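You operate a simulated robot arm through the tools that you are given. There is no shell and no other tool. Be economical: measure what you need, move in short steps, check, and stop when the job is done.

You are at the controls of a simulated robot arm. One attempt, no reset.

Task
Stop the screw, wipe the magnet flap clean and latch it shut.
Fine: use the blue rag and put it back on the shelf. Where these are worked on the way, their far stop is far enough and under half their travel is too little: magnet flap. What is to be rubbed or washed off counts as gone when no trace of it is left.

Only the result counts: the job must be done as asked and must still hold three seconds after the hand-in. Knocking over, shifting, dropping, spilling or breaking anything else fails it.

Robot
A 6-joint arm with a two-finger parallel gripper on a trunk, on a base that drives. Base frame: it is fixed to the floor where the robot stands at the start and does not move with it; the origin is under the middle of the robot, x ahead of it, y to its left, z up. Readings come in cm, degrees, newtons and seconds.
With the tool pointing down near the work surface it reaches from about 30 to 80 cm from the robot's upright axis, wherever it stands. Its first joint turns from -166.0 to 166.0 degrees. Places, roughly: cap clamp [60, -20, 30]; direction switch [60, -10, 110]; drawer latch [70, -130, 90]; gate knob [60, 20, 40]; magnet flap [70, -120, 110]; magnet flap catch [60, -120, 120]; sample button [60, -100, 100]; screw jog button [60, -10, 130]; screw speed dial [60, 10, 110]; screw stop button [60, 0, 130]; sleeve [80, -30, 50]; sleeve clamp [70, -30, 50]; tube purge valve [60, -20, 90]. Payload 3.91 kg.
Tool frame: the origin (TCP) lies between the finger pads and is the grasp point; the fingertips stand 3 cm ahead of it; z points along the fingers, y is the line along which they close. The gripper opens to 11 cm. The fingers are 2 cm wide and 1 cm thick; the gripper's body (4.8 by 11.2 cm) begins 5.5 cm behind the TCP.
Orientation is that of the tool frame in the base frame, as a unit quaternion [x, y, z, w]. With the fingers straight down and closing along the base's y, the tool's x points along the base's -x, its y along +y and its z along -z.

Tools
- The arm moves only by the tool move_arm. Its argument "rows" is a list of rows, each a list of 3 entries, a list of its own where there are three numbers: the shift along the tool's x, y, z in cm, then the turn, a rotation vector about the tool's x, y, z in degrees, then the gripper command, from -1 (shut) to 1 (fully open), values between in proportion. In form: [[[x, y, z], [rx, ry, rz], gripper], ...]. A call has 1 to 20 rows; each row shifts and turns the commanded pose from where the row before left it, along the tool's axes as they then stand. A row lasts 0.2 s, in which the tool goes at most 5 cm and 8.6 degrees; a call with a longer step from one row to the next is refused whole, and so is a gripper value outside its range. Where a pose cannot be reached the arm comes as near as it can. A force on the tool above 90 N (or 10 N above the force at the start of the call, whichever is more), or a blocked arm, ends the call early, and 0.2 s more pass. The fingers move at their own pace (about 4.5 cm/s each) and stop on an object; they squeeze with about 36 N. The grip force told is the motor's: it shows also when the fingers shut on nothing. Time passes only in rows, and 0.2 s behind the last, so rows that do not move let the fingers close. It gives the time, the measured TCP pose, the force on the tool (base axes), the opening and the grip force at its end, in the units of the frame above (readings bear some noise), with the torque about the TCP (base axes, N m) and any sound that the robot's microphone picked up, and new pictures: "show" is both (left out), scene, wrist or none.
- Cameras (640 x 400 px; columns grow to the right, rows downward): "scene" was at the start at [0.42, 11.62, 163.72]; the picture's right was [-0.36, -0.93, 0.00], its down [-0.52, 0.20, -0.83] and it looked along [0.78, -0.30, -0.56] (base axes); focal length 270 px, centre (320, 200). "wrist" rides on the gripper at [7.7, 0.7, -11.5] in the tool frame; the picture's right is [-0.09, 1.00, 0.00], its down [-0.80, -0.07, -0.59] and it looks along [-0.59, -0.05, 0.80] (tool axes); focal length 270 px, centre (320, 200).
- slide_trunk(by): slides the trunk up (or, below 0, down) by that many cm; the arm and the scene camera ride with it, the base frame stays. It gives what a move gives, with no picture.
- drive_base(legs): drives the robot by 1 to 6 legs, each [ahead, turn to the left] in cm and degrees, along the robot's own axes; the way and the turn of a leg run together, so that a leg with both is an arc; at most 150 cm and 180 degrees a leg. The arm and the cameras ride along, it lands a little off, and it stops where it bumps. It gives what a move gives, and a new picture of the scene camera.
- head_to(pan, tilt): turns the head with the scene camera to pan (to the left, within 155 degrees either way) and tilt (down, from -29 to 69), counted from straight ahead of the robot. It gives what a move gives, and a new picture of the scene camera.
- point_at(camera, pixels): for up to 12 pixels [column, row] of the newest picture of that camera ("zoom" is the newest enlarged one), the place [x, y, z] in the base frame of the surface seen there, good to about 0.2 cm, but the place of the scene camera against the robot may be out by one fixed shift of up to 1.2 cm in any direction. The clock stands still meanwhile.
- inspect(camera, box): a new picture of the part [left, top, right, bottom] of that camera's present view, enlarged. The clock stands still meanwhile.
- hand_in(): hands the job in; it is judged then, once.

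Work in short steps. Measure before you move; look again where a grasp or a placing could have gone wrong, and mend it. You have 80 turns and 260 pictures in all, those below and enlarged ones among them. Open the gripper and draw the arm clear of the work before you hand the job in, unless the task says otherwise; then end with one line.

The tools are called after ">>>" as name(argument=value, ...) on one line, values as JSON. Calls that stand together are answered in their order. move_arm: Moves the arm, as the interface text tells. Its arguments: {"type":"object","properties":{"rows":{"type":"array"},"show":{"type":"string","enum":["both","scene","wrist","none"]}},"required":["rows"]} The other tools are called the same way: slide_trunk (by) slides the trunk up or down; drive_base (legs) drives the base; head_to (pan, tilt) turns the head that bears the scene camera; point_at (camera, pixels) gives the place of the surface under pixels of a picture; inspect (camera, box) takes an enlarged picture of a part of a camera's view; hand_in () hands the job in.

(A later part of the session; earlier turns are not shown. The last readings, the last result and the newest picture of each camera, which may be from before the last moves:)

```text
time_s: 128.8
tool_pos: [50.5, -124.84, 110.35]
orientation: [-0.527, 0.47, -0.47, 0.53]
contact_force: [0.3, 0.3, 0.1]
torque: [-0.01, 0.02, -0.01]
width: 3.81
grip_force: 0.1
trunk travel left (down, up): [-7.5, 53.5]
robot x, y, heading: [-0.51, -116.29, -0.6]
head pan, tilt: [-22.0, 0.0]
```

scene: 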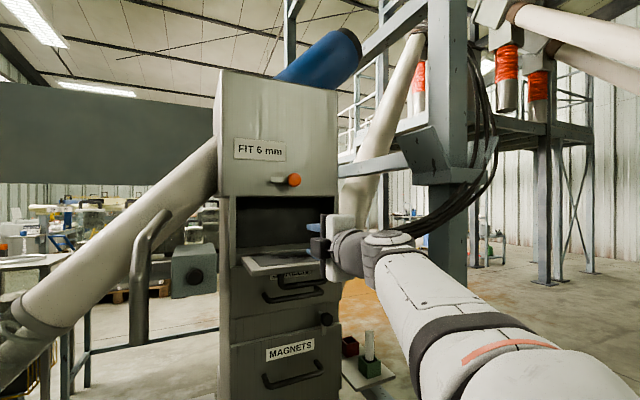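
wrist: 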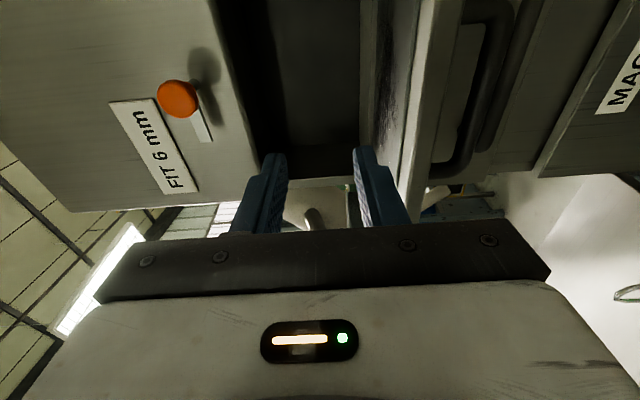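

The flap dropped open, with a dark smudge on its inner face near wrist (390,80). Zoom in and measure.

>>> inspect(camera="wrist", box=[340, 0, 500, 190])

>>> inspect(camera="scene", box=[220, 190, 350, 300])

>>> point_at(camera="wrist", pixels=[[385, 20], [400, 60], [395, 100], [385, 130], [425, 30], [410, 150], [415, 80]])

>>> point_at(camera="scene", pixels=[[243, 258], [318, 257], [250, 276], [322, 268], [285, 260]])

```text
2.11 times, centred on (420, 95) of wrist
```

zoom: 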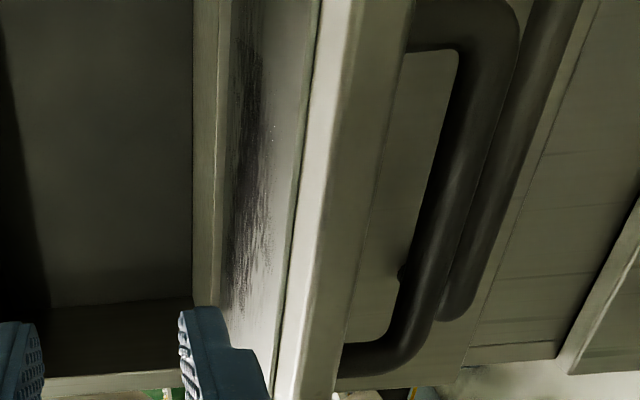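

```text
3.64 times, centred on (285, 245) of scene
```

zoom: 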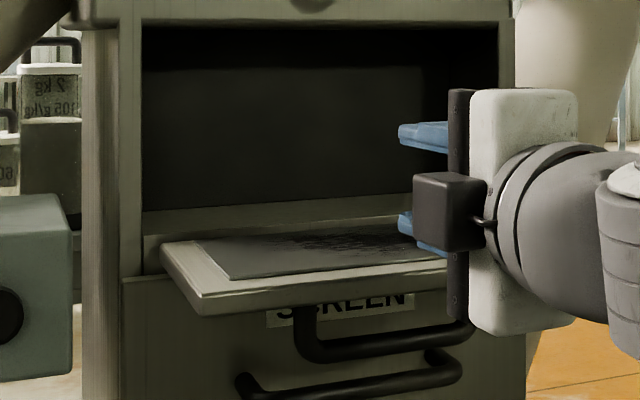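

```text
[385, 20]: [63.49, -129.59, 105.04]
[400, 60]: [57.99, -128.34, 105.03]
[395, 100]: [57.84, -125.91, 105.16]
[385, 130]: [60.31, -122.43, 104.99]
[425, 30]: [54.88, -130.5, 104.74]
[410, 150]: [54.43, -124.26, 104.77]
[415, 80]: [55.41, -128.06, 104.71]
```

```text
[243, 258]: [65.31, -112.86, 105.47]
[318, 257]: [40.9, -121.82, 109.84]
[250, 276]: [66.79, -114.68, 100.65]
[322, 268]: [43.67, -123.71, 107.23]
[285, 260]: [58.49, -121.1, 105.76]
```

Dirt patch lies on the open inner plate at z≈105, about x 56–64, y −118…−133. Now fetch the rag: pitch the tool down (away from the flap), then yaw it.

>>> move_arm(rows=[[[0, -3, -2], [0, 0, 0], -0.3], [[0, -3, 0], [0, 0, 0], 0.5], [[0, 2.8, -0.2], [-8.2, 0, 0], 1], [[0, 2.8, -0.2], [-8.2, 0, 0], 1], [[0, 2.8, -0.2], [-8.2, 0, 0], 1], [[0, 2.8, -0.2], [-8.2, 0, 0], 1], [[0, 2.8, -0.2], [-8.2, 0, 0], 1], [[0, 2.8, -0.2], [-8.2, 0, 0], 1], [[0, 2.8, -0.2], [-8.2, 0, 0], 1], [[0, 2.8, -0.2], [-8.2, 0, 0], 1], [[0, 2.8, -0.2], [-8.2, 0, 0], 1], [[0, 2.8, -0.2], [-8.2, 0, 0], 1], [[0, 2.8, -0.2], [-8, 0, 0], 1], [[0, 0, 0], [0, 0, 0], 1]], show="scene")

```text
time_s: 131.8
tool_pos: [28.86, -127.3, 96.76]
orientation: [0.747, -0.664, -0.001, -0.002]
contact_force: [-0.3, -0.1, 0.4]
torque: [0.0, -0.01, -0.01]
width: 10.97
grip_force: 0.1
trunk travel left (down, up): [-7.5, 53.5]
robot x, y, heading: [-0.23, -116.65, -0.7]
head pan, tilt: [-22.0, 0.0]
```

scene: 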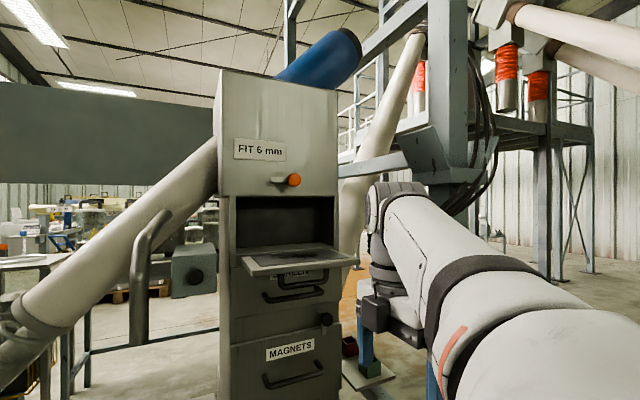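

Measure the bent tube and the rag in the current scene before traveling; tilt the head down a little.

>>> point_at(camera="scene", pixels=[[145, 260], [140, 335], [163, 215], [193, 270], [115, 270]])

>>> move_arm(rows=[[[0, 0, 0], [0, 0, 8.07], 1], [[0, 0, 0], [0, 0, 8.07], 1], [[0, 0, 0], [0, 0, 8.07], 1], [[0, 0, 0], [0, 0, 8.07], 1], [[0, 0, 0], [0, 0, 8.07], 1], [[0, 0, 0], [0, 0, 8.07], 1], [[0, 0, 0], [0, 0, 8.07], 1], [[0, 0, 0], [0, 0, 8.07], 1], [[0, 0, 0], [0, 0, 8.07], 1], [[0, 0, 0], [0, 0, 8.07], 1], [[0, 0, 0], [0, 0, 8.07], 1], [[0, 0, 0], [0, 0, 8.07], 1], [[-1.5, 4, 0.5], [0, 0, 0], 1], [[-1.5, 4, 0.5], [0, 0, 0], 1], [[-1.5, 4, 0.5], [0, 0, 0], 1], [[-1, 4, 0.5], [0, 0, 0], 1], [[-1, 4, 0.5], [0, 0, 0], 1], [[0, 4, 0.5], [0, 0, 0], 1], [[0, 4, 0.5], [0, 0, 0], 1], [[0, 4, 0.5], [0, 0, 0], 1]], show="none")

>>> head_to(pan=20, tilt=35)

```text
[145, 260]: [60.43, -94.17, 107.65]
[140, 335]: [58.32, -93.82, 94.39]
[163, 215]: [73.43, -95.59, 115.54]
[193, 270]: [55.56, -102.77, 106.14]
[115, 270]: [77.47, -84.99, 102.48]
```

```text
time_s: 136.0
tool_pos: [35.56, -95.62, 92.97]
orientation: [0.001, 1.0, 0.003, 0.002]
contact_force: [-0.3, 0.1, -0.7]
torque: [0.04, -0.03, 0.0]
width: 10.99
grip_force: 0.1
trunk travel left (down, up): [-7.5, 53.5]
robot x, y, heading: [-0.6, -116.17, -0.4]
head pan, tilt: [-22.0, 0.0]
```

```text
time_s: 137.1
tool_pos: [35.51, -95.48, 92.81]
orientation: [0.001, 1.0, 0.002, 0.003]
contact_force: [-0.8, -0.4, 0.0]
torque: [-0.01, -0.02, 0.01]
width: 11.01
grip_force: 0.0
trunk travel left (down, up): [-7.5, 53.5]
robot x, y, heading: [-1.0, -116.38, -0.4]
head pan, tilt: [20.0, 35.0]
```

scene: 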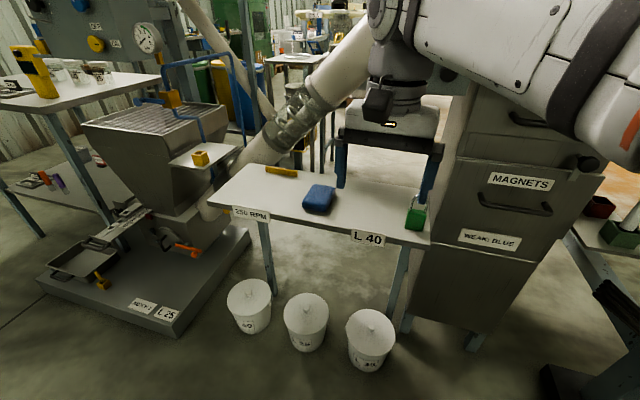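

Orientation is standard and exact. Move above the rag (57, −78).

>>> move_arm(rows=[[[0, 4.4, 0], [0, 0, 0], 1], [[0, 4.4, 0], [0, 0, 0], 1], [[0, 4.4, 0], [0, 0, 0], 1], [[-1, 4.2, 1], [0, 0, 0], 1], [[-4.1, 0, 1.8], [0, 0, 0], 1], [[-4.1, 0, 1.8], [0, 0, 0], 1], [[-4.1, 0, 1.8], [0, 0, 0], 1], [[-4.1, 0, 1.8], [0, 0, 0], 1], [[-4, 0, 1.6], [0, 0, 0], 1], [[0, 0, 0], [0, 0, 0], 1]], show="both")

```text
time_s: 139.3
tool_pos: [57.08, -77.83, 83.15]
orientation: [0.001, 1.0, 0.002, 0.001]
contact_force: [0.2, 0.8, 0.3]
torque: [0.02, 0.02, 0.01]
width: 10.98
grip_force: 0.0
trunk travel left (down, up): [-7.5, 53.5]
robot x, y, heading: [-0.39, -116.15, -0.6]
head pan, tilt: [20.0, 35.0]
```

scene: 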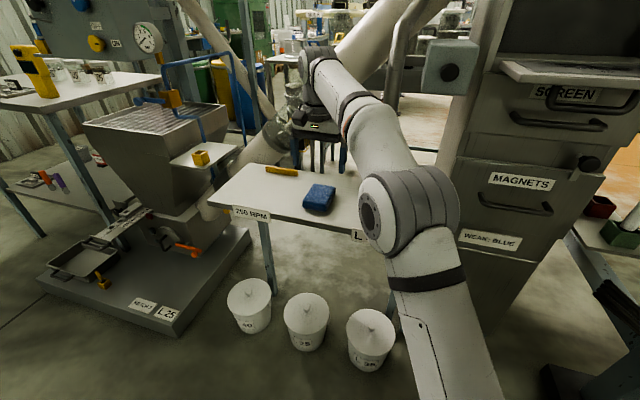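
wrist: 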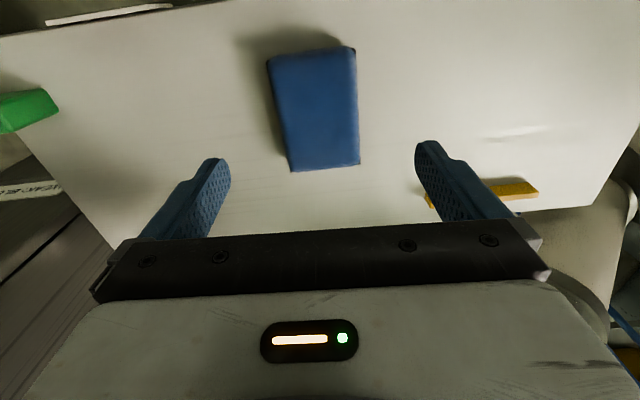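

Measure the rag again from here.

>>> point_at(camera="wrist", pixels=[[270, 60], [355, 50], [358, 160], [292, 168], [315, 110], [275, 110], [356, 110], [400, 120], [480, 192]])

```text
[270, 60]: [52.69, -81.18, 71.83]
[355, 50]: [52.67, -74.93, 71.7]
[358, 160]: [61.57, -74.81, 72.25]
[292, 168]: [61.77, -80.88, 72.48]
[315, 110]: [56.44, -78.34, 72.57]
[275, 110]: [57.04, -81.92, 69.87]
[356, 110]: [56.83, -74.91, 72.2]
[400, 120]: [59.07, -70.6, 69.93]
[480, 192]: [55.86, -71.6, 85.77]
```

Rag centre (57.2, −78.0), 9.2×6.2×2.6 cm. Descend so the rag bottom stays ~1.2 cm ahead of the fingertips, and grip.

>>> move_arm(rows=[[[0, -0.1, 3], [0, 0, 0], 1], [[0, 0, 3], [0, 0, 0], 1], [[0, 0, 2], [0, 0, 0], 1], [[0, 0, 1], [0, 0, 0], 1], [[0, 0, 0], [0, 0, 0], -1], [[0, 0, 0], [0, 0, 0], -1], [[0, 0, 0], [0, 0, 0], -1], [[0, 0, 0], [0, 0, 0], -1]], show="both")

```text
time_s: 141.1
tool_pos: [57.19, -78.01, 74.13]
orientation: [0.001, 1.0, 0.002, 0.001]
contact_force: [-0.4, 0.4, 0.4]
torque: [0.0, 0.01, 0.07]
width: 6.75
grip_force: 36.5
trunk travel left (down, up): [-7.5, 53.5]
robot x, y, heading: [-0.95, -116.28, -0.4]
head pan, tilt: [20.0, 35.0]
```

scene: 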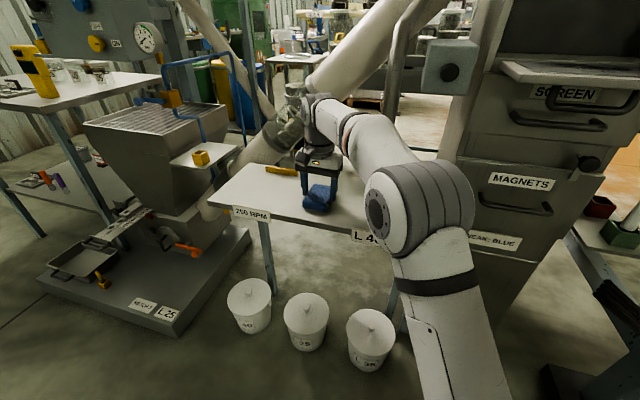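
wrist: 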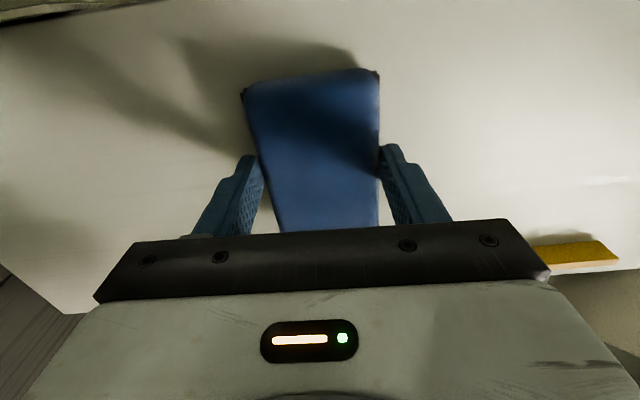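

Rag gripped (6.75 cm). Lift, retract and carry it to in front of the flap.

>>> move_arm(rows=[[[0, 0, -2], [0, 0, 0], -1], [[0, 0, -4], [0, 0, 0], -1], [[0, 0, -4.5], [0, 0, 0], -1], [[0, 0, -4.5], [0, 0, 0], -1], [[4.2, 0, -0.6], [0, 0, 0], -1], [[4.2, 0, -0.6], [0, 0, 0], -1], [[4.2, 0, -0.6], [0, 0, 0], -1], [[4.2, 0, -0.6], [0, 0, 0], -1], [[4, 0, -0.6], [0, 0, 0], -1], [[0, -4.7, 0], [0, 0, 0], -1], [[0, -4.7, 0], [0, 0, 0], -1], [[0, -4.7, 0], [0, 0, 0], -1], [[0, -4.7, 0], [0, 0, 0], -1], [[0, -4.7, 0], [0, 0, 0], -1], [[0, -4.7, 0], [0, 0, 0], -1], [[0, -4.7, 0], [0, 0, 0], -1], [[0, -4.7, 0], [0, 0, 0], -1], [[0, -4.7, 0], [0, 0, 0], -1], [[0, -4.7, 0], [0, 0, 0], -1]], show="none")

>>> slide_trunk(by=32)

>>> move_arm(rows=[[[-3, 0, 0], [0, 0, 0], -1], [[-3, 0, 0], [0, 0, 0], -1]], show="wrist")

>>> head_to(pan=-8, tilt=35)

```text
time_s: 145.1
tool_pos: [35.7, -125.5, 91.13]
orientation: [0.001, 1.0, 0.002, 0.001]
contact_force: [0.1, 0.2, 0.6]
torque: [-0.04, -0.03, -0.02]
width: 0.0
grip_force: 36.1
out of reach, approached as far as the arm can: row 4
trunk travel left (down, up): [-7.5, 53.5]
robot x, y, heading: [-0.89, -116.5, -0.4]
head pan, tilt: [20.0, 35.0]
```

```text
time_s: 148.3
tool_pos: [35.59, -125.46, 123.26]
orientation: [0.001, 1.0, 0.002, 0.002]
contact_force: [-0.7, -0.3, -0.4]
torque: [-0.01, -0.03, 0.01]
width: 0.0
grip_force: 35.8
trunk travel left (down, up): [-39.5, 21.5]
robot x, y, heading: [-0.7, -116.15, -0.5]
head pan, tilt: [20.0, 35.0]
```

```text
time_s: 148.9
tool_pos: [41.58, -125.67, 123.26]
orientation: [0.0, 1.0, 0.002, 0.001]
contact_force: [-0.3, 0.0, 0.4]
torque: [0.02, -0.01, -0.01]
width: 0.01
grip_force: 35.5
trunk travel left (down, up): [-39.5, 21.5]
robot x, y, heading: [-0.46, -116.34, -0.8]
head pan, tilt: [20.0, 35.0]
```

wrist: 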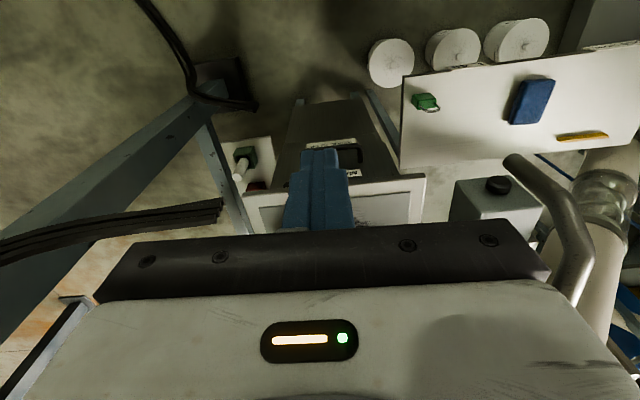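

```text
time_s: 149.8
tool_pos: [41.53, -125.64, 123.19]
orientation: [0.001, 1.0, 0.002, 0.001]
contact_force: [-0.4, -0.4, -1.1]
torque: [-0.01, -0.01, -0.03]
width: 0.0
grip_force: 35.8
trunk travel left (down, up): [-39.5, 21.5]
robot x, y, heading: [-0.67, -116.18, -0.4]
head pan, tilt: [-8.0, 35.0]
```

scene: 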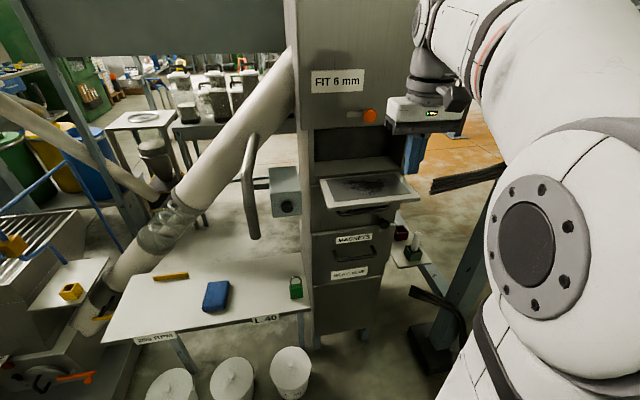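

The rag slipped out and still lies on the shelf; the grip was too shallow. While the view is free, zoom in on the dirt and the rag.

>>> inspect(camera="scene", box=[310, 150, 430, 225])

>>> point_at(camera="scene", pixels=[[330, 183], [403, 178], [412, 194], [330, 203], [348, 183], [388, 181], [390, 192], [350, 195], [208, 283], [231, 283], [226, 310], [202, 308]])

>>> inspect(camera="scene", box=[150, 250, 320, 340])

```text
5.33 times, centred on (370, 188) of scene
```

zoom: 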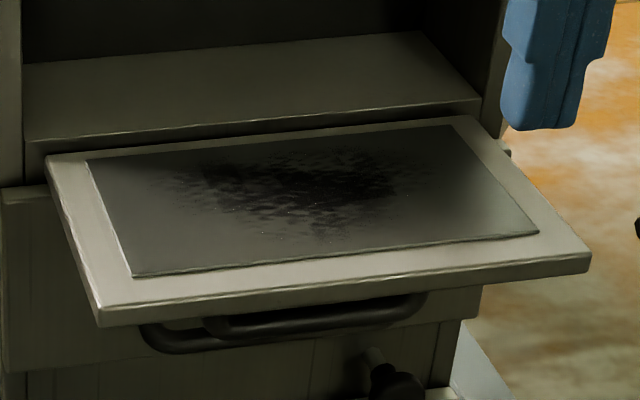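

```text
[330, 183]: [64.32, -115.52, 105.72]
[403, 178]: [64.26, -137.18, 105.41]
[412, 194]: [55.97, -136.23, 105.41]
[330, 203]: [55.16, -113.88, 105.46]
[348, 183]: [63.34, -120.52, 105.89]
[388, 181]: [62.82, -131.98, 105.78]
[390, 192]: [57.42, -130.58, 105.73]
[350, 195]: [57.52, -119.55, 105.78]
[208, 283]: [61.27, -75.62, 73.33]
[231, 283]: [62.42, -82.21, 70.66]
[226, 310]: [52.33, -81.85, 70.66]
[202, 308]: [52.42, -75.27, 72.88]
```

```text
3.76 times, centred on (235, 295) of scene
```

zoom: 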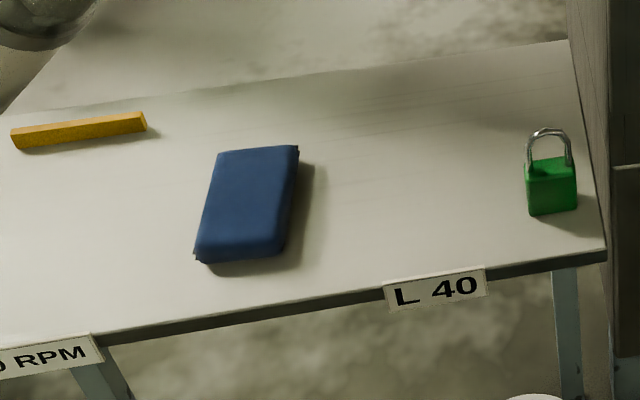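

Rag is in the same place, undisturbed. Go back and grip it deeper (tips ~0.3 cm above the shelf).

>>> slide_trunk(by=-32)

>>> move_arm(rows=[[[1.5, 4.75, 0], [0, 0, 0], 1], [[1.5, 4.75, 0], [0, 0, 0], 1], [[1.5, 4.75, 0], [0, 0, 0], 1], [[0, 4.75, 0], [0, 0, 0], 1], [[0, 4.75, 0], [0, 0, 0], 1], [[0, 4.75, 0], [0, 0, 0], 1], [[0, 4.75, 0], [0, 0, 0], 1], [[0, 4.75, 0], [0, 0, 0], 1], [[0, 4.75, 0], [0, 0, 0], 1], [[0, 4.75, 0], [0, 0, 0], 1], [[-4, 0, 1], [0, 0, 0], 1], [[-4, 0, 1], [0, 0, 0], 1], [[-4, 0, 1], [0, 0, 0], 1], [[-4, 0, 1], [0, 0, 0], 1], [[-4, 0, 1], [0, 0, 0], 1], [[0, 0, 0], [0, 0, 0], 1]], show="wrist")

```text
time_s: 153.0
tool_pos: [41.6, -125.57, 91.25]
orientation: [0.001, 1.0, 0.001, 0.002]
contact_force: [-0.4, 0.3, -0.7]
torque: [0.0, -0.02, -0.05]
width: 0.0
grip_force: 36.1
trunk travel left (down, up): [-7.5, 53.5]
robot x, y, heading: [-0.44, -116.52, -0.3]
head pan, tilt: [-8.0, 35.0]
```

```text
time_s: 156.4
tool_pos: [57.27, -77.92, 86.16]
orientation: [0.001, 1.0, 0.001, 0.001]
contact_force: [0.7, -0.2, -0.4]
torque: [0.02, -0.03, 0.01]
width: 11.0
grip_force: 0.1
trunk travel left (down, up): [-7.5, 53.5]
robot x, y, heading: [-0.5, -116.12, -0.4]
head pan, tilt: [-8.0, 35.0]
```

wrist: 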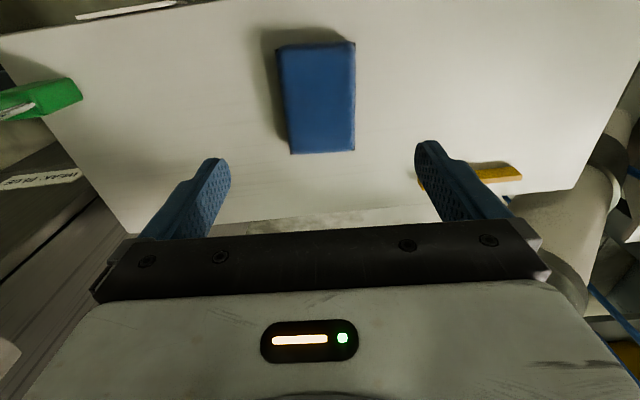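

Verify the rag edges again from this view.

>>> point_at(camera="wrist", pixels=[[281, 50], [352, 46], [354, 148], [293, 150]])

>>> move_arm(rows=[[[0, -0.1, 4], [0, 0, 0], 1], [[0, 0, 4], [0, 0, 0], 1], [[0, 0, 2.5], [0, 0, 0], 1], [[0, 0, 1.4], [0, 0, 0], 1], [[0, 0, 0.9], [0, 0, 0], 1], [[0, 0, 0], [0, 0, 0], -1], [[0, 0, 0], [0, 0, 0], -1], [[0, 0, 0], [0, 0, 0], -1], [[0, 0, 0], [0, 0, 0], -1], [[0, 0, 0], [0, 0, 0], -1]], show="wrist")

```text
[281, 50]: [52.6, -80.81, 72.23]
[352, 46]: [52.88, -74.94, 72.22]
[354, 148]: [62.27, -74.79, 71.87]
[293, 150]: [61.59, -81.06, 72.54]
```

```text
time_s: 158.6
tool_pos: [57.39, -78.14, 73.63]
orientation: [0.001, 1.0, 0.001, 0.001]
contact_force: [0.5, 0.3, -0.8]
torque: [0.03, -0.02, 0.02]
width: 6.71
grip_force: 35.4
trunk travel left (down, up): [-7.5, 53.5]
robot x, y, heading: [-0.81, -116.29, -0.7]
head pan, tilt: [-8.0, 35.0]
```

wrist: 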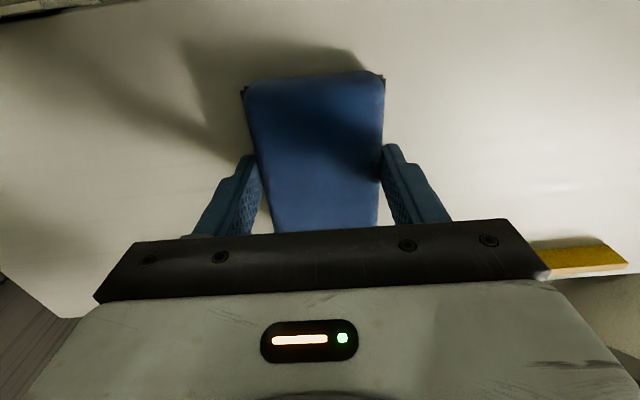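

Lift slowly and check that the width holds.

>>> move_arm(rows=[[[0, 0, 0], [0, 0, 0], -1], [[0, 0, -0.5], [0, 0, 0], -1], [[0, 0, -0.7], [0, 0, 0], -1], [[0, 0, -1], [0, 0, 0], -1], [[0, 0, -1], [0, 0, 0], -1], [[0, 0, 0], [0, 0, 0], -1]], show="wrist")

```text
time_s: 160.0
tool_pos: [57.22, -78.16, 76.9]
orientation: [0.001, 1.0, 0.002, 0.0]
contact_force: [1.1, 0.0, -1.5]
torque: [-0.01, 0.04, 0.01]
width: 6.68
grip_force: 36.4
trunk travel left (down, up): [-7.5, 53.5]
robot x, y, heading: [-0.69, -116.78, -0.7]
head pan, tilt: [-8.0, 35.0]
```

wrist: 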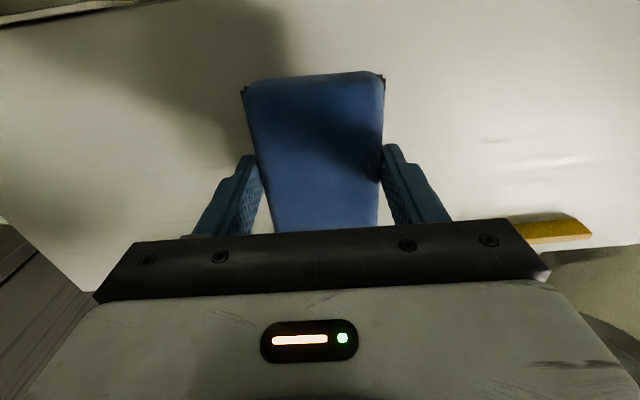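

The rag lifts now. Carry on gently: up and back.

>>> move_arm(rows=[[[0, 0, -1.5], [0, 0, 0], -1], [[0, 0, -2.2], [0, 0, 0], -1], [[0, 0, -2.5], [0, 0, 0], -1], [[0, 0, -2.5], [0, 0, 0], -1], [[2, 0, -1.5], [0, 0, 0], -1], [[3, 0, -0.5], [0, 0, 0], -1], [[3, 0, 0], [0, 0, 0], -1], [[3, 0, 0], [0, 0, 0], -1], [[3, 0, 0], [0, 0, 0], -1], [[3, 0, 0], [0, 0, 0], -1], [[3, -1, 0], [0, 0, 0], -1], [[1, -3, 0], [0, 0, 0], -1], [[0, -3.5, 0], [0, 0, 0], -1], [[0, -3.5, 0], [0, 0, 0], -1], [[0, -3.5, 0], [0, 0, 0], -1], [[0, -3.5, 0], [0, 0, 0], -1], [[0, -3.5, 0], [0, 0, 0], -1], [[0, -3.5, 0], [0, 0, 0], -1], [[0, -3, 0], [0, 0, 0], -1], [[0, -2, 0], [0, 0, 0], -1]], show="wrist")

```text
time_s: 164.2
tool_pos: [36.19, -108.32, 87.34]
orientation: [0.001, 1.0, 0.002, 0.002]
contact_force: [0.2, 0.3, 0.0]
torque: [-0.01, -0.05, 0.02]
width: 6.71
grip_force: 36.1
trunk travel left (down, up): [-7.5, 53.5]
robot x, y, heading: [-0.78, -116.3, -0.6]
head pan, tilt: [-8.0, 35.0]
```

wrist: 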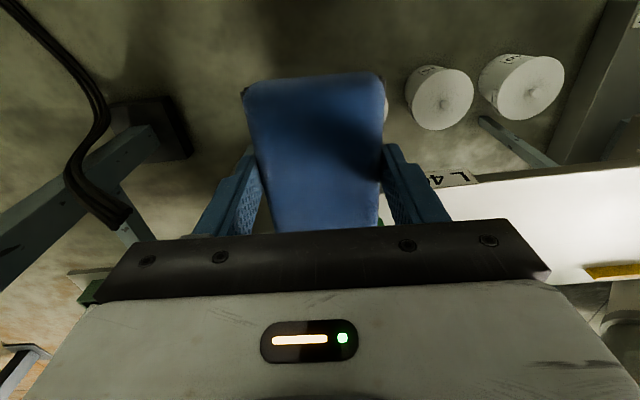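

Now in front of the unit with the rag held. Align yaw to the flap (6°), go to y −124, and raise the trunk.

>>> move_arm(rows=[[[0, -3, 0], [0, 0, -3], -1], [[0, -3.5, 0], [0, 0, -3.5], -1], [[0, -3.5, 0], [0, 0, 0], -1], [[0, -3.5, 0], [0, 0, 0], -1], [[0, -2, 0], [0, 0, 0], -1]], show="none")

>>> slide_trunk(by=30)

>>> move_arm(rows=[[[-3, 0, 0], [0, 0, 0], -1], [[-3, 0, 0], [0, 0, 0], -1], [[-3, 0, 0], [0, 0, 0], -1]], show="both")

```text
time_s: 165.4
tool_pos: [37.23, -123.54, 87.32]
orientation: [-0.056, 0.998, 0.002, 0.002]
contact_force: [0.4, 0.4, -0.9]
torque: [-0.02, 0.01, 0.0]
width: 6.69
grip_force: 36.3
trunk travel left (down, up): [-7.5, 53.5]
robot x, y, heading: [-0.73, -116.49, -0.3]
head pan, tilt: [-8.0, 35.0]
```

```text
time_s: 168.4
tool_pos: [37.3, -123.54, 117.14]
orientation: [-0.056, 0.998, 0.002, 0.0]
contact_force: [0.0, 0.4, -0.3]
torque: [-0.04, 0.03, 0.03]
width: 6.7
grip_force: 36.2
trunk travel left (down, up): [-37.5, 23.5]
robot x, y, heading: [-0.5, -116.35, -0.8]
head pan, tilt: [-8.0, 35.0]
```

```text
time_s: 169.2
tool_pos: [46.28, -122.81, 117.34]
orientation: [-0.056, 0.998, 0.002, 0.001]
contact_force: [0.2, -0.1, -0.9]
torque: [0.01, 0.01, 0.03]
width: 6.7
grip_force: 36.1
trunk travel left (down, up): [-37.5, 23.5]
robot x, y, heading: [-0.45, -116.33, -0.4]
head pan, tilt: [-8.0, 35.0]
```

scene: 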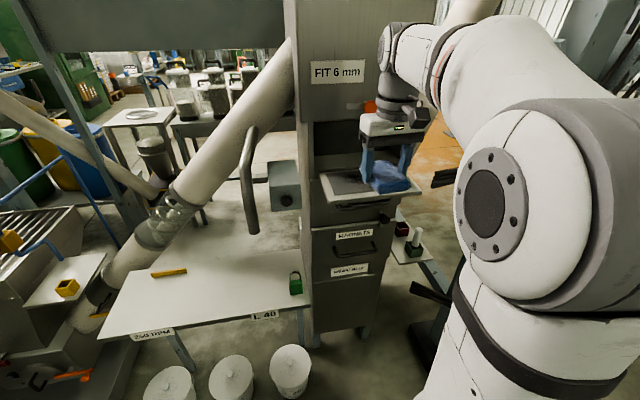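
wrist: 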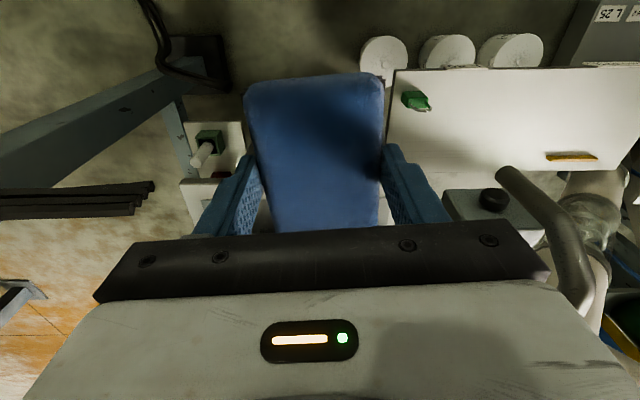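

Rag held. Move over the left part of the flap and descend until contact (expected TCP z≈108.6).

>>> move_arm(rows=[[[-4.1, 0.9, 0], [0, 0, 0], -1], [[-4.1, 0.9, 0], [0, 0, 0], -1], [[-4.1, 0.9, 0], [0, 0, 0], -1], [[0, 0, 3], [0, 0, 0], -1], [[0, 0, 3], [0, 0, 0], -1], [[0, 0, 1.5], [0, 0, 0], -1], [[0, 0, 0.5], [0, 0, 0], -1], [[0, 0, 0.4], [0, 0, 0], -1], [[0, 0, 0], [0, 0, 0], -1]], show="both")

```text
time_s: 171.2
tool_pos: [57.99, -118.56, 108.95]
orientation: [-0.056, 0.998, 0.001, 0.001]
contact_force: [-0.2, -0.1, -0.7]
torque: [-0.01, -0.02, 0.01]
width: 6.7
grip_force: 36.0
trunk travel left (down, up): [-37.5, 23.5]
robot x, y, heading: [-0.3, -116.39, -0.4]
head pan, tilt: [-8.0, 35.0]
```

scene: 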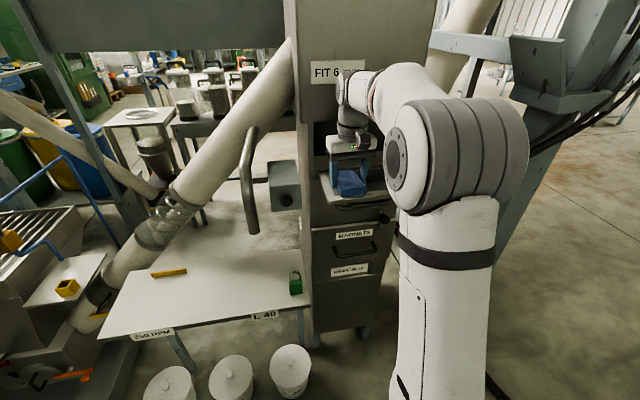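
wrist: 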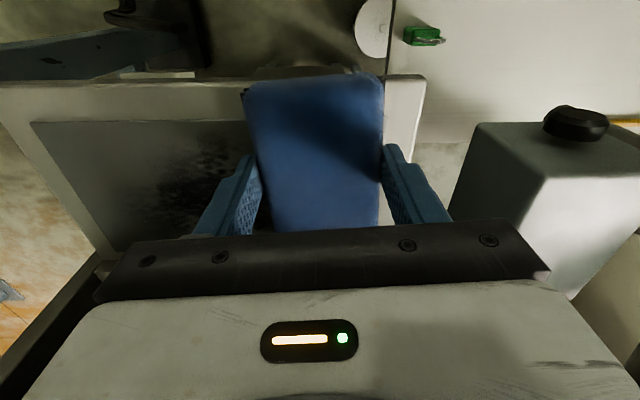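

No contact yet. Press 0.5 cm further and sweep right across the plate.

>>> move_arm(rows=[[[0, 0, 0.25], [0, 0, 0], -1], [[0, 0, 0.25], [0, 0, 0], -1], [[0, -1.5, 0], [0, 0, 0], -1], [[0, -2, 0], [0, 0, 0], -1], [[0, -2, 0], [0, 0, 0], -1], [[0, -2, 0], [0, 0, 0], -1], [[0, -2, 0], [0, 0, 0], -1], [[0, -2, 0], [0, 0, 0], -1], [[0, -2, 0], [0, 0, 0], -1], [[0, -1.5, 0], [0, 0, 0], -1], [[0, 0, 0], [0, 0, 0], -1]], show="wrist")

```text
time_s: 173.6
tool_pos: [59.7, -133.36, 108.56]
orientation: [-0.055, 0.998, 0.001, 0.003]
contact_force: [0.3, 8.3, 25.7]
torque: [0.38, 0.05, 0.1]
width: 6.67
grip_force: 36.3
trunk travel left (down, up): [-37.5, 23.5]
robot x, y, heading: [-0.55, -116.06, -0.5]
head pan, tilt: [-8.0, 35.0]
```

wrist: 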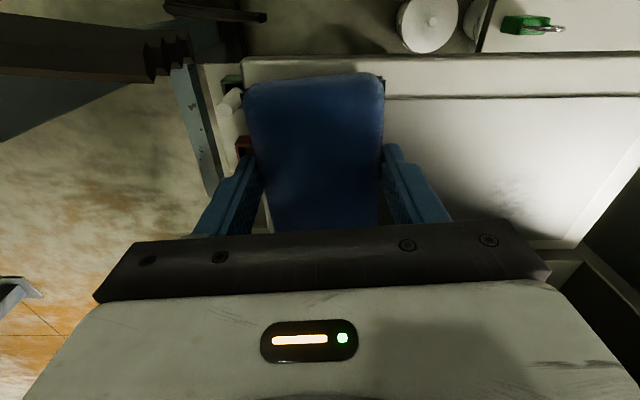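

Contact at ~26 N and the plate is visibly cleaner. Sweep back 1 cm deeper in x.

>>> move_arm(rows=[[[-0.5, 0, 0], [0, 0, 0], -1], [[-0.5, 0, 0], [0, 0, 0], -1], [[0, 2, 0], [0, 0, 0], -1], [[0, 2, 0], [0, 0, 0], -1], [[0, 2, 0], [0, 0, 0], -1], [[0, 2, 0], [0, 0, 0], -1], [[0, 2, 0], [0, 0, 0], -1], [[0, 2, 0], [0, 0, 0], -1], [[0, 2, 0], [0, 0, 0], -1], [[0, 1, 0], [0, 0, 0], -1], [[0, 0, 0], [0, 0, 0], -1]], show="wrist")

```text
time_s: 176.0
tool_pos: [58.97, -118.62, 108.64]
orientation: [-0.056, 0.998, 0.002, 0.002]
contact_force: [2.2, -12.1, 28.0]
torque: [-0.68, -0.35, -0.13]
width: 6.66
grip_force: 36.3
trunk travel left (down, up): [-37.5, 23.5]
robot x, y, heading: [-0.53, -116.21, -0.6]
head pan, tilt: [-8.0, 35.0]
```

wrist: 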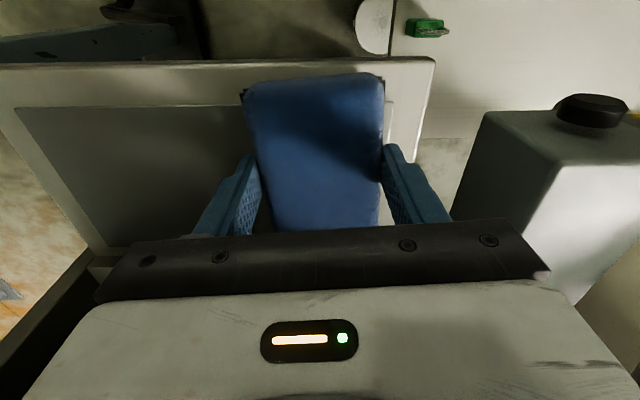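

The visible part looks clean. Lift and back off to inspect the whole plate.

>>> move_arm(rows=[[[0, 0, -2], [0, 0, 0], -1], [[0, 0, -3], [0, 0, 0], -1], [[0, 0, -3], [0, 0, 0], -1], [[3.5, 0, -1], [0, 0, 0], -1], [[3.5, 0, 0], [0, 0, 0], -1], [[3.5, 0, 0], [0, 0, 0], -1], [[3.5, 0, 0], [0, 0, 0], -1], [[3.5, 0, 0], [0, 0, 0], -1], [[0, -3, 0], [0, 0, 0], -1], [[0, -3.5, 0], [0, 0, 0], -1], [[0, -3.5, 0], [0, 0, 0], -1], [[0, -3, 0], [0, 0, 0], -1]], show="scene")

>>> inspect(camera="scene", box=[310, 150, 430, 225])

```text
time_s: 178.6
tool_pos: [43.2, -133.49, 117.3]
orientation: [-0.056, 0.998, 0.001, 0.002]
contact_force: [0.7, -0.5, -0.6]
torque: [0.04, 0.03, 0.04]
width: 6.69
grip_force: 36.1
trunk travel left (down, up): [-37.5, 23.5]
robot x, y, heading: [-0.74, -116.22, -0.4]
head pan, tilt: [-8.0, 35.0]
```

scene: 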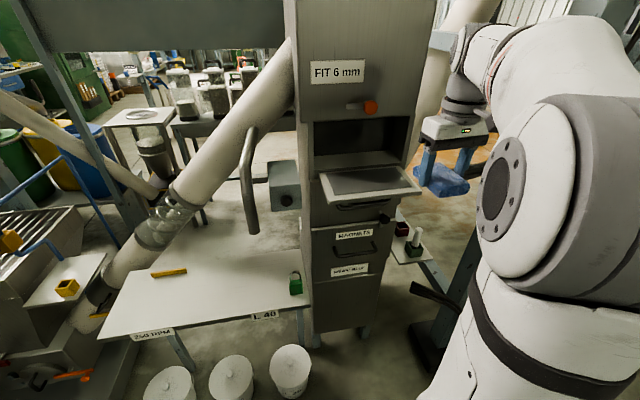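

```text
5.33 times, centred on (370, 188) of scene
```

zoom: 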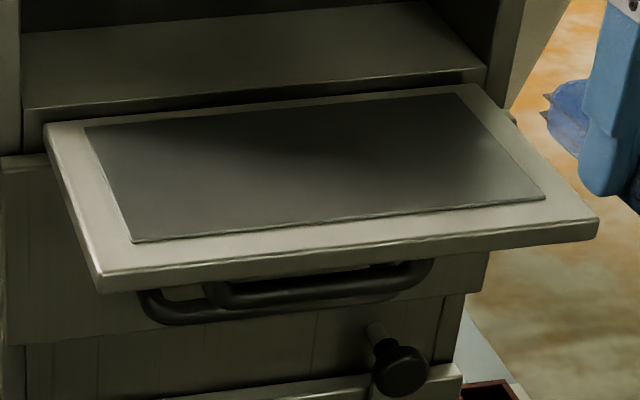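

The dirt is gone; only a soft shadow remains. One tighter zoom to be sure no trace is left at the back.

>>> inspect(camera="scene", box=[325, 163, 415, 200])

```text
7.11 times, centred on (370, 182) of scene
```

zoom: 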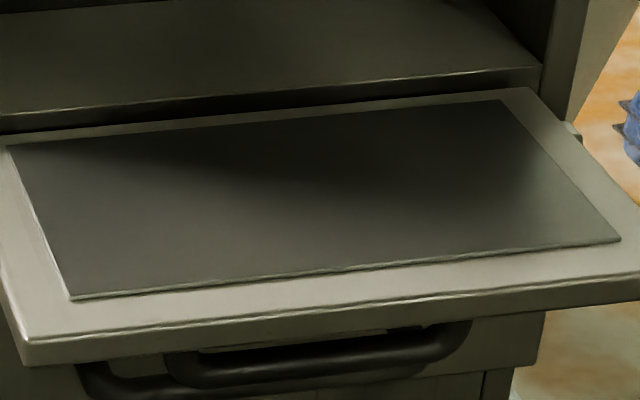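

Plate is clean (only smooth shading). Now return the rag: lower the trunk and carry it back toward the shelf.

>>> slide_trunk(by=-30)

>>> move_arm(rows=[[[1, 0, 0], [0, 0, 6.4], -1], [[3, 0, 0], [0, 0, 0], -1], [[3.2, 0, 0], [0, 0, 0], -1], [[0, 3, 0], [0, 0, 0], -1], [[0, 3.7, 0], [0, 0, 0], -1], [[0, 3.7, 0], [0, 0, 0], -1], [[0, 3.7, 0], [0, 0, 0], -1], [[0, 3.7, 0], [0, 0, 0], -1], [[0, 3.7, 0], [0, 0, 0], -1], [[0, 3.7, 0], [0, 0, 0], -1], [[0, 3.7, 0], [0, 0, 0], -1], [[0, 3.7, 0], [0, 0, 0], -1], [[0, 3.7, 0], [0, 0, 0], -1], [[0, 3.7, 0], [0, 0, 0], -1], [[0, 3.7, 0], [0, 0, 0], -1], [[0, 3.7, 0], [0, 0, 0], -1], [[0, 3.7, 0], [0, 0, 0], -1], [[0, 3.7, 0], [0, 0, 0], -1], [[0, 0, 0], [0, 0, 0], -1]], show="none")

>>> move_arm(rows=[[[-3, 0, 0], [0, 0, 0], -1], [[-3.6, 0, 0], [0, 0, 0], -1], [[-3.6, 0, 0], [0, 0, 0], -1], [[-3.6, 0, 0], [0, 0, 0], -1], [[-3.6, 0, 0], [0, 0, 0], -1], [[-3.4, 0, 0], [0, 0, 0], -1], [[0, 0, 2.5], [0, 0, 0], -1], [[0, 0, 3], [0, 0, 0], -1], [[0, 0, 3], [0, 0, 0], -1], [[0, 0, 1.5], [0, 0, 0], -1], [[0, 0, 0], [0, 0, 0], -1]], show="wrist")

```text
time_s: 181.6
tool_pos: [43.35, -133.32, 87.28]
orientation: [-0.056, 0.998, 0.002, 0.002]
contact_force: [0.0, 0.1, -0.7]
torque: [-0.03, -0.02, 0.0]
width: 6.68
grip_force: 36.3
trunk travel left (down, up): [-7.5, 53.5]
robot x, y, heading: [-0.86, -116.3, -0.4]
head pan, tilt: [-8.0, 35.0]
```

```text
time_s: 185.6
tool_pos: [35.98, -78.6, 87.47]
orientation: [0.0, 1.0, 0.002, 0.001]
contact_force: [0.1, 0.1, -0.1]
torque: [0.01, 0.01, -0.01]
width: 6.7
grip_force: 36.0
trunk travel left (down, up): [-7.5, 53.5]
robot x, y, heading: [-0.53, -116.43, -0.5]
head pan, tilt: [-8.0, 35.0]
```

```text
time_s: 188.0
tool_pos: [56.93, -78.57, 77.26]
orientation: [0.0, 1.0, 0.002, 0.001]
contact_force: [0.8, -0.7, -0.8]
torque: [0.01, 0.03, 0.04]
width: 6.66
grip_force: 35.9
trunk travel left (down, up): [-7.5, 53.5]
robot x, y, heading: [-0.89, -116.35, -0.6]
head pan, tilt: [-8.0, 35.0]
5 turns are left
```

wrist: 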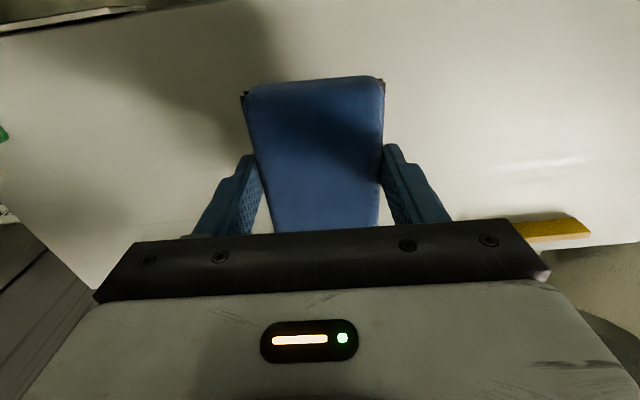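

Few turns remain, so I batch: set the rag down where it was, release and lift, travel to the front-right of the flap, pitch the closed fingers to −35° below the flap's front edge level, and aim the head at it.

>>> move_arm(rows=[[[-0.3, 0.4, 1.5], [0, 0, 0], -1], [[0, 0, 1.2], [0, 0, 0], -1], [[0, 0, 0.6], [0, 0, 0], -1], [[0, 0, 0.2], [0, 0, 0], -1], [[0, 0, 0], [0, 0, 0], -1], [[0, 0, 0], [0, 0, 0], 0.6], [[0, 0, 0], [0, 0, 0], 1], [[0, 0, 0], [0, 0, 0], 1], [[0, 0, 0], [0, 0, 0], 1], [[0, 0, -2], [0, 0, 0], 1], [[0, 0, -3.5], [0, 0, 0], 1], [[0, 0, -4], [0, 0, 0], 1], [[0, 0, -4], [0, 0, 0], 1], [[0, 0, 0], [0, 0, 0], 1]], show="wrist")

>>> move_arm(rows=[[[4.1, 0, 0], [0, 0, 0], 1], [[4.1, 0, 0], [0, 0, 0], 1], [[4.1, 0, 0], [0, 0, 0], 1], [[4.1, 0, 0], [0, 0, 0], 1], [[4.1, 0, 0], [0, 0, 0], -1], [[4.1, 0, 0], [0, 0, 0], -1], [[0, -4.78, -0.5], [0, 0, 0], -1], [[0, -4.78, -0.5], [0, 0, 0], -1], [[0, -4.78, -0.5], [0, 0, 0], -1], [[0, -4.78, -0.5], [0, 0, 0], -1], [[0, -4.78, -0.5], [0, 0, 0], -1], [[0, -4.78, -0.5], [0, 0, 0], -1], [[0, -4.78, -0.5], [0, 0, 0], -1], [[0, -4.78, -0.5], [0, 0, 0], -1], [[0, -4.78, -0.5], [0, 0, 0], -1], [[0, -4.78, -0.5], [0, 0, 0], -1], [[0, -4.78, -0.5], [0, 0, 0], -1], [[0, -4.78, -0.5], [0, 0, 0], -1], [[0, 0, 0], [0, 0, -3.3], -1], [[0, 0, 0], [0, 0, -3.3], -1]], show="none")

>>> move_arm(rows=[[[-2.74, 0, -0.2], [0, -7.86, 0], -1], [[-2.74, 0, -0.2], [0, -7.86, 0], -1], [[-2.74, 0, -0.2], [0, -7.86, 0], -1], [[-2.74, 0, -0.2], [0, -7.86, 0], -1], [[-2.74, 0, -0.2], [0, -7.86, 0], -1], [[-2.74, 0, -0.2], [0, -7.86, 0], -1], [[-2.74, 0, -0.2], [0, -7.86, 0], -1], [[0, 0, 0], [0, 0, 0], -1]], show="wrist")

>>> head_to(pan=-14, tilt=10)

```text
time_s: 191.0
tool_pos: [57.2, -78.36, 87.52]
orientation: [-0.001, 1.0, 0.001, 0.001]
contact_force: [-0.4, 0.8, 0.4]
torque: [-0.04, 0.01, -0.03]
width: 11.0
grip_force: 0.1
trunk travel left (down, up): [-7.5, 53.5]
robot x, y, heading: [-0.65, -116.07, -0.4]
head pan, tilt: [-8.0, 35.0]
```

wrist: 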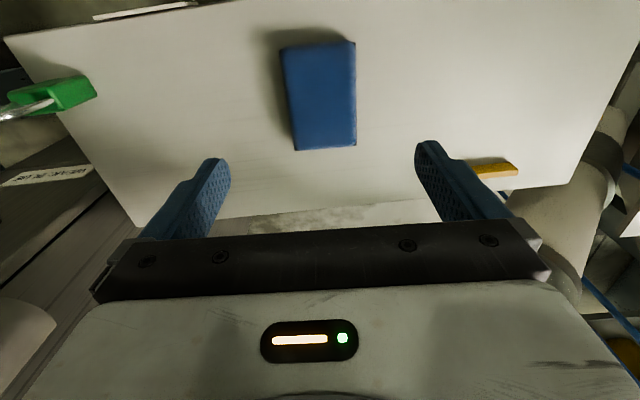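

```text
time_s: 195.2
tool_pos: [32.44, -135.63, 93.33]
orientation: [-0.058, 0.998, 0.002, 0.001]
contact_force: [-0.3, -0.1, 0.3]
torque: [0.02, -0.01, 0.0]
width: 0.0
grip_force: 35.9
trunk travel left (down, up): [-7.5, 53.5]
robot x, y, heading: [-0.57, -116.29, -0.6]
head pan, tilt: [-8.0, 35.0]
```

```text
time_s: 197.0
tool_pos: [48.65, -133.79, 102.06]
orientation: [-0.05, 0.884, 0.029, 0.463]
contact_force: [0.1, 0.1, -0.1]
torque: [0.0, -0.03, -0.01]
width: 0.02
grip_force: 35.8
trunk travel left (down, up): [-7.5, 53.5]
robot x, y, heading: [-0.68, -116.21, -0.4]
head pan, tilt: [-8.0, 35.0]
```

wrist: 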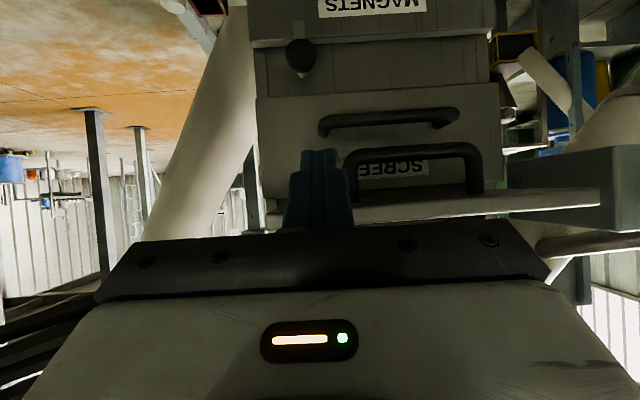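

```text
time_s: 197.9
tool_pos: [48.71, -133.94, 102.11]
orientation: [-0.05, 0.885, 0.028, 0.462]
contact_force: [0.2, 0.7, -0.8]
torque: [0.03, -0.02, -0.01]
width: 0.0
grip_force: 36.2
trunk travel left (down, up): [-7.5, 53.5]
robot x, y, heading: [-0.67, -116.57, -0.2]
head pan, tilt: [-14.0, 10.0]
4 turns are left
```

scene: 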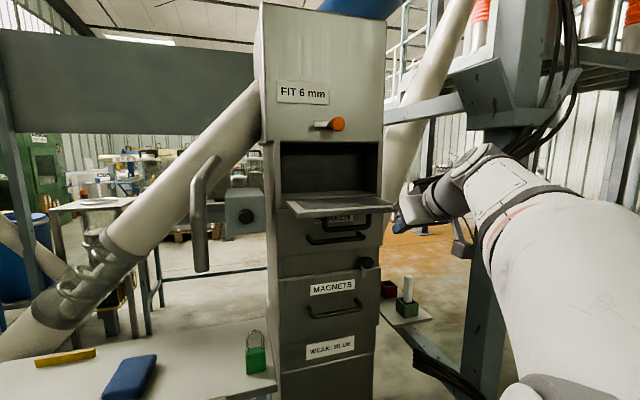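

Rag is back on the shelf, and the closed fingers sit in front of and just below the flap edge. Raise the trunk 6 cm for reach, dip under the edge, lift the flap along its arc and push it shut.

>>> slide_trunk(by=6)

>>> move_arm(rows=[[[2.46, 0, 1.71], [0, 0, 0], -1], [[2.46, 0, 1.71], [0, 0, 0], -1], [[-1.77, -0.57, 2.89], [0, 0, 0], -1], [[-1.77, -0.57, 2.89], [0, 0, 0], -1], [[-1.29, 0, -0.78], [0, 0, 0], -1], [[-1.29, 0, -0.78], [0, 0, 0], -1], [[-1.39, -0.04, -0.57], [0, 0, 0], -1], [[-1.39, -0.04, -0.57], [0, 0, 0], -1], [[-1.39, -0.04, -0.57], [0, 0, 0], -1], [[-1.7, -0.05, -0.7], [0, 0, 0], -1], [[-1.7, -0.05, -0.7], [0, 0, 0], -1], [[-1.65, -0.2, 0.36], [0, 0, 0], -1], [[-1.65, -0.2, 0.36], [0, 0, 0], -1], [[-1.36, -0.29, 1.17], [0, 0, 0], -1], [[-1.36, -0.29, 1.17], [0, 0, 0], -1], [[-1.0, -0.29, 1.43], [0, 0, 0], -1], [[-1.0, -0.29, 1.43], [0, 0, 0], -1], [[-0.28, -0.08, 0.41], [0, 0, 0], -1], [[0, 0, 0], [0, 0, 0], -1]], show="both")

>>> inspect(camera="scene", box=[260, 90, 440, 230])

```text
time_s: 198.9
tool_pos: [48.75, -133.82, 108.01]
orientation: [-0.05, 0.885, 0.028, 0.462]
contact_force: [0.4, 0.2, -0.8]
torque: [0.01, 0.01, 0.03]
width: 0.01
grip_force: 35.6
trunk travel left (down, up): [-13.5, 47.5]
robot x, y, heading: [-0.53, -116.54, -0.6]
head pan, tilt: [-14.0, 10.0]
```

```text
time_s: 202.4
tool_pos: [64.9, -134.46, 115.83]
orientation: [-0.053, 0.89, 0.03, 0.452]
contact_force: [-52.4, 6.9, -6.6]
torque: [0.34, 0.73, 0.22]
width: 0.0
grip_force: 36.1
trunk travel left (down, up): [-13.5, 47.5]
robot x, y, heading: [-0.57, -116.61, -0.7]
head pan, tilt: [-14.0, 10.0]
stopped in row 17: the force on the tool passed its limit at 118 N (the readings are from after the stop); the commanded pose is now the measured one
```

scene: 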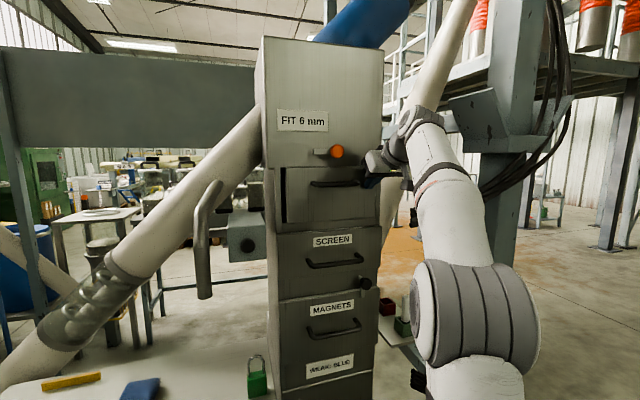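
wrist: 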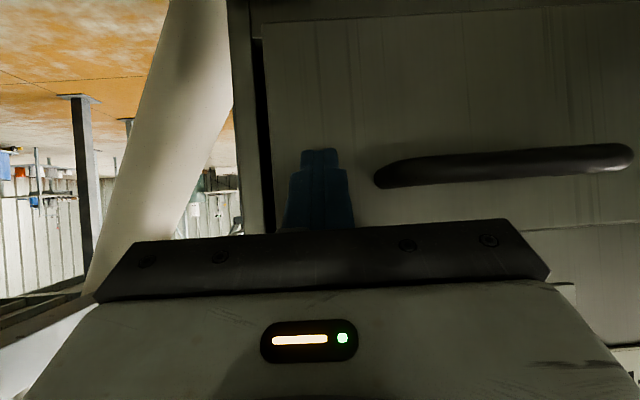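

```text
2.86 times, centred on (350, 160) of scene
3 turns are left
```

zoom: 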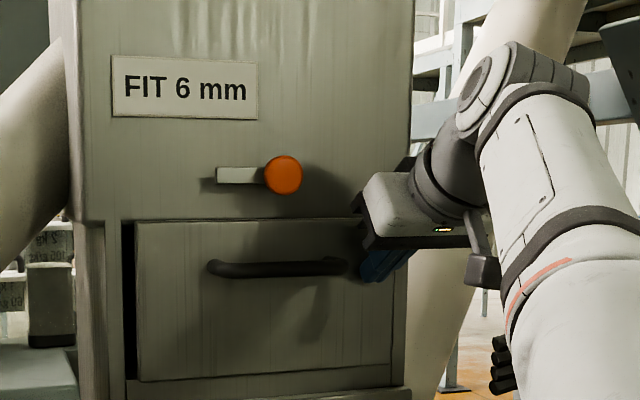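

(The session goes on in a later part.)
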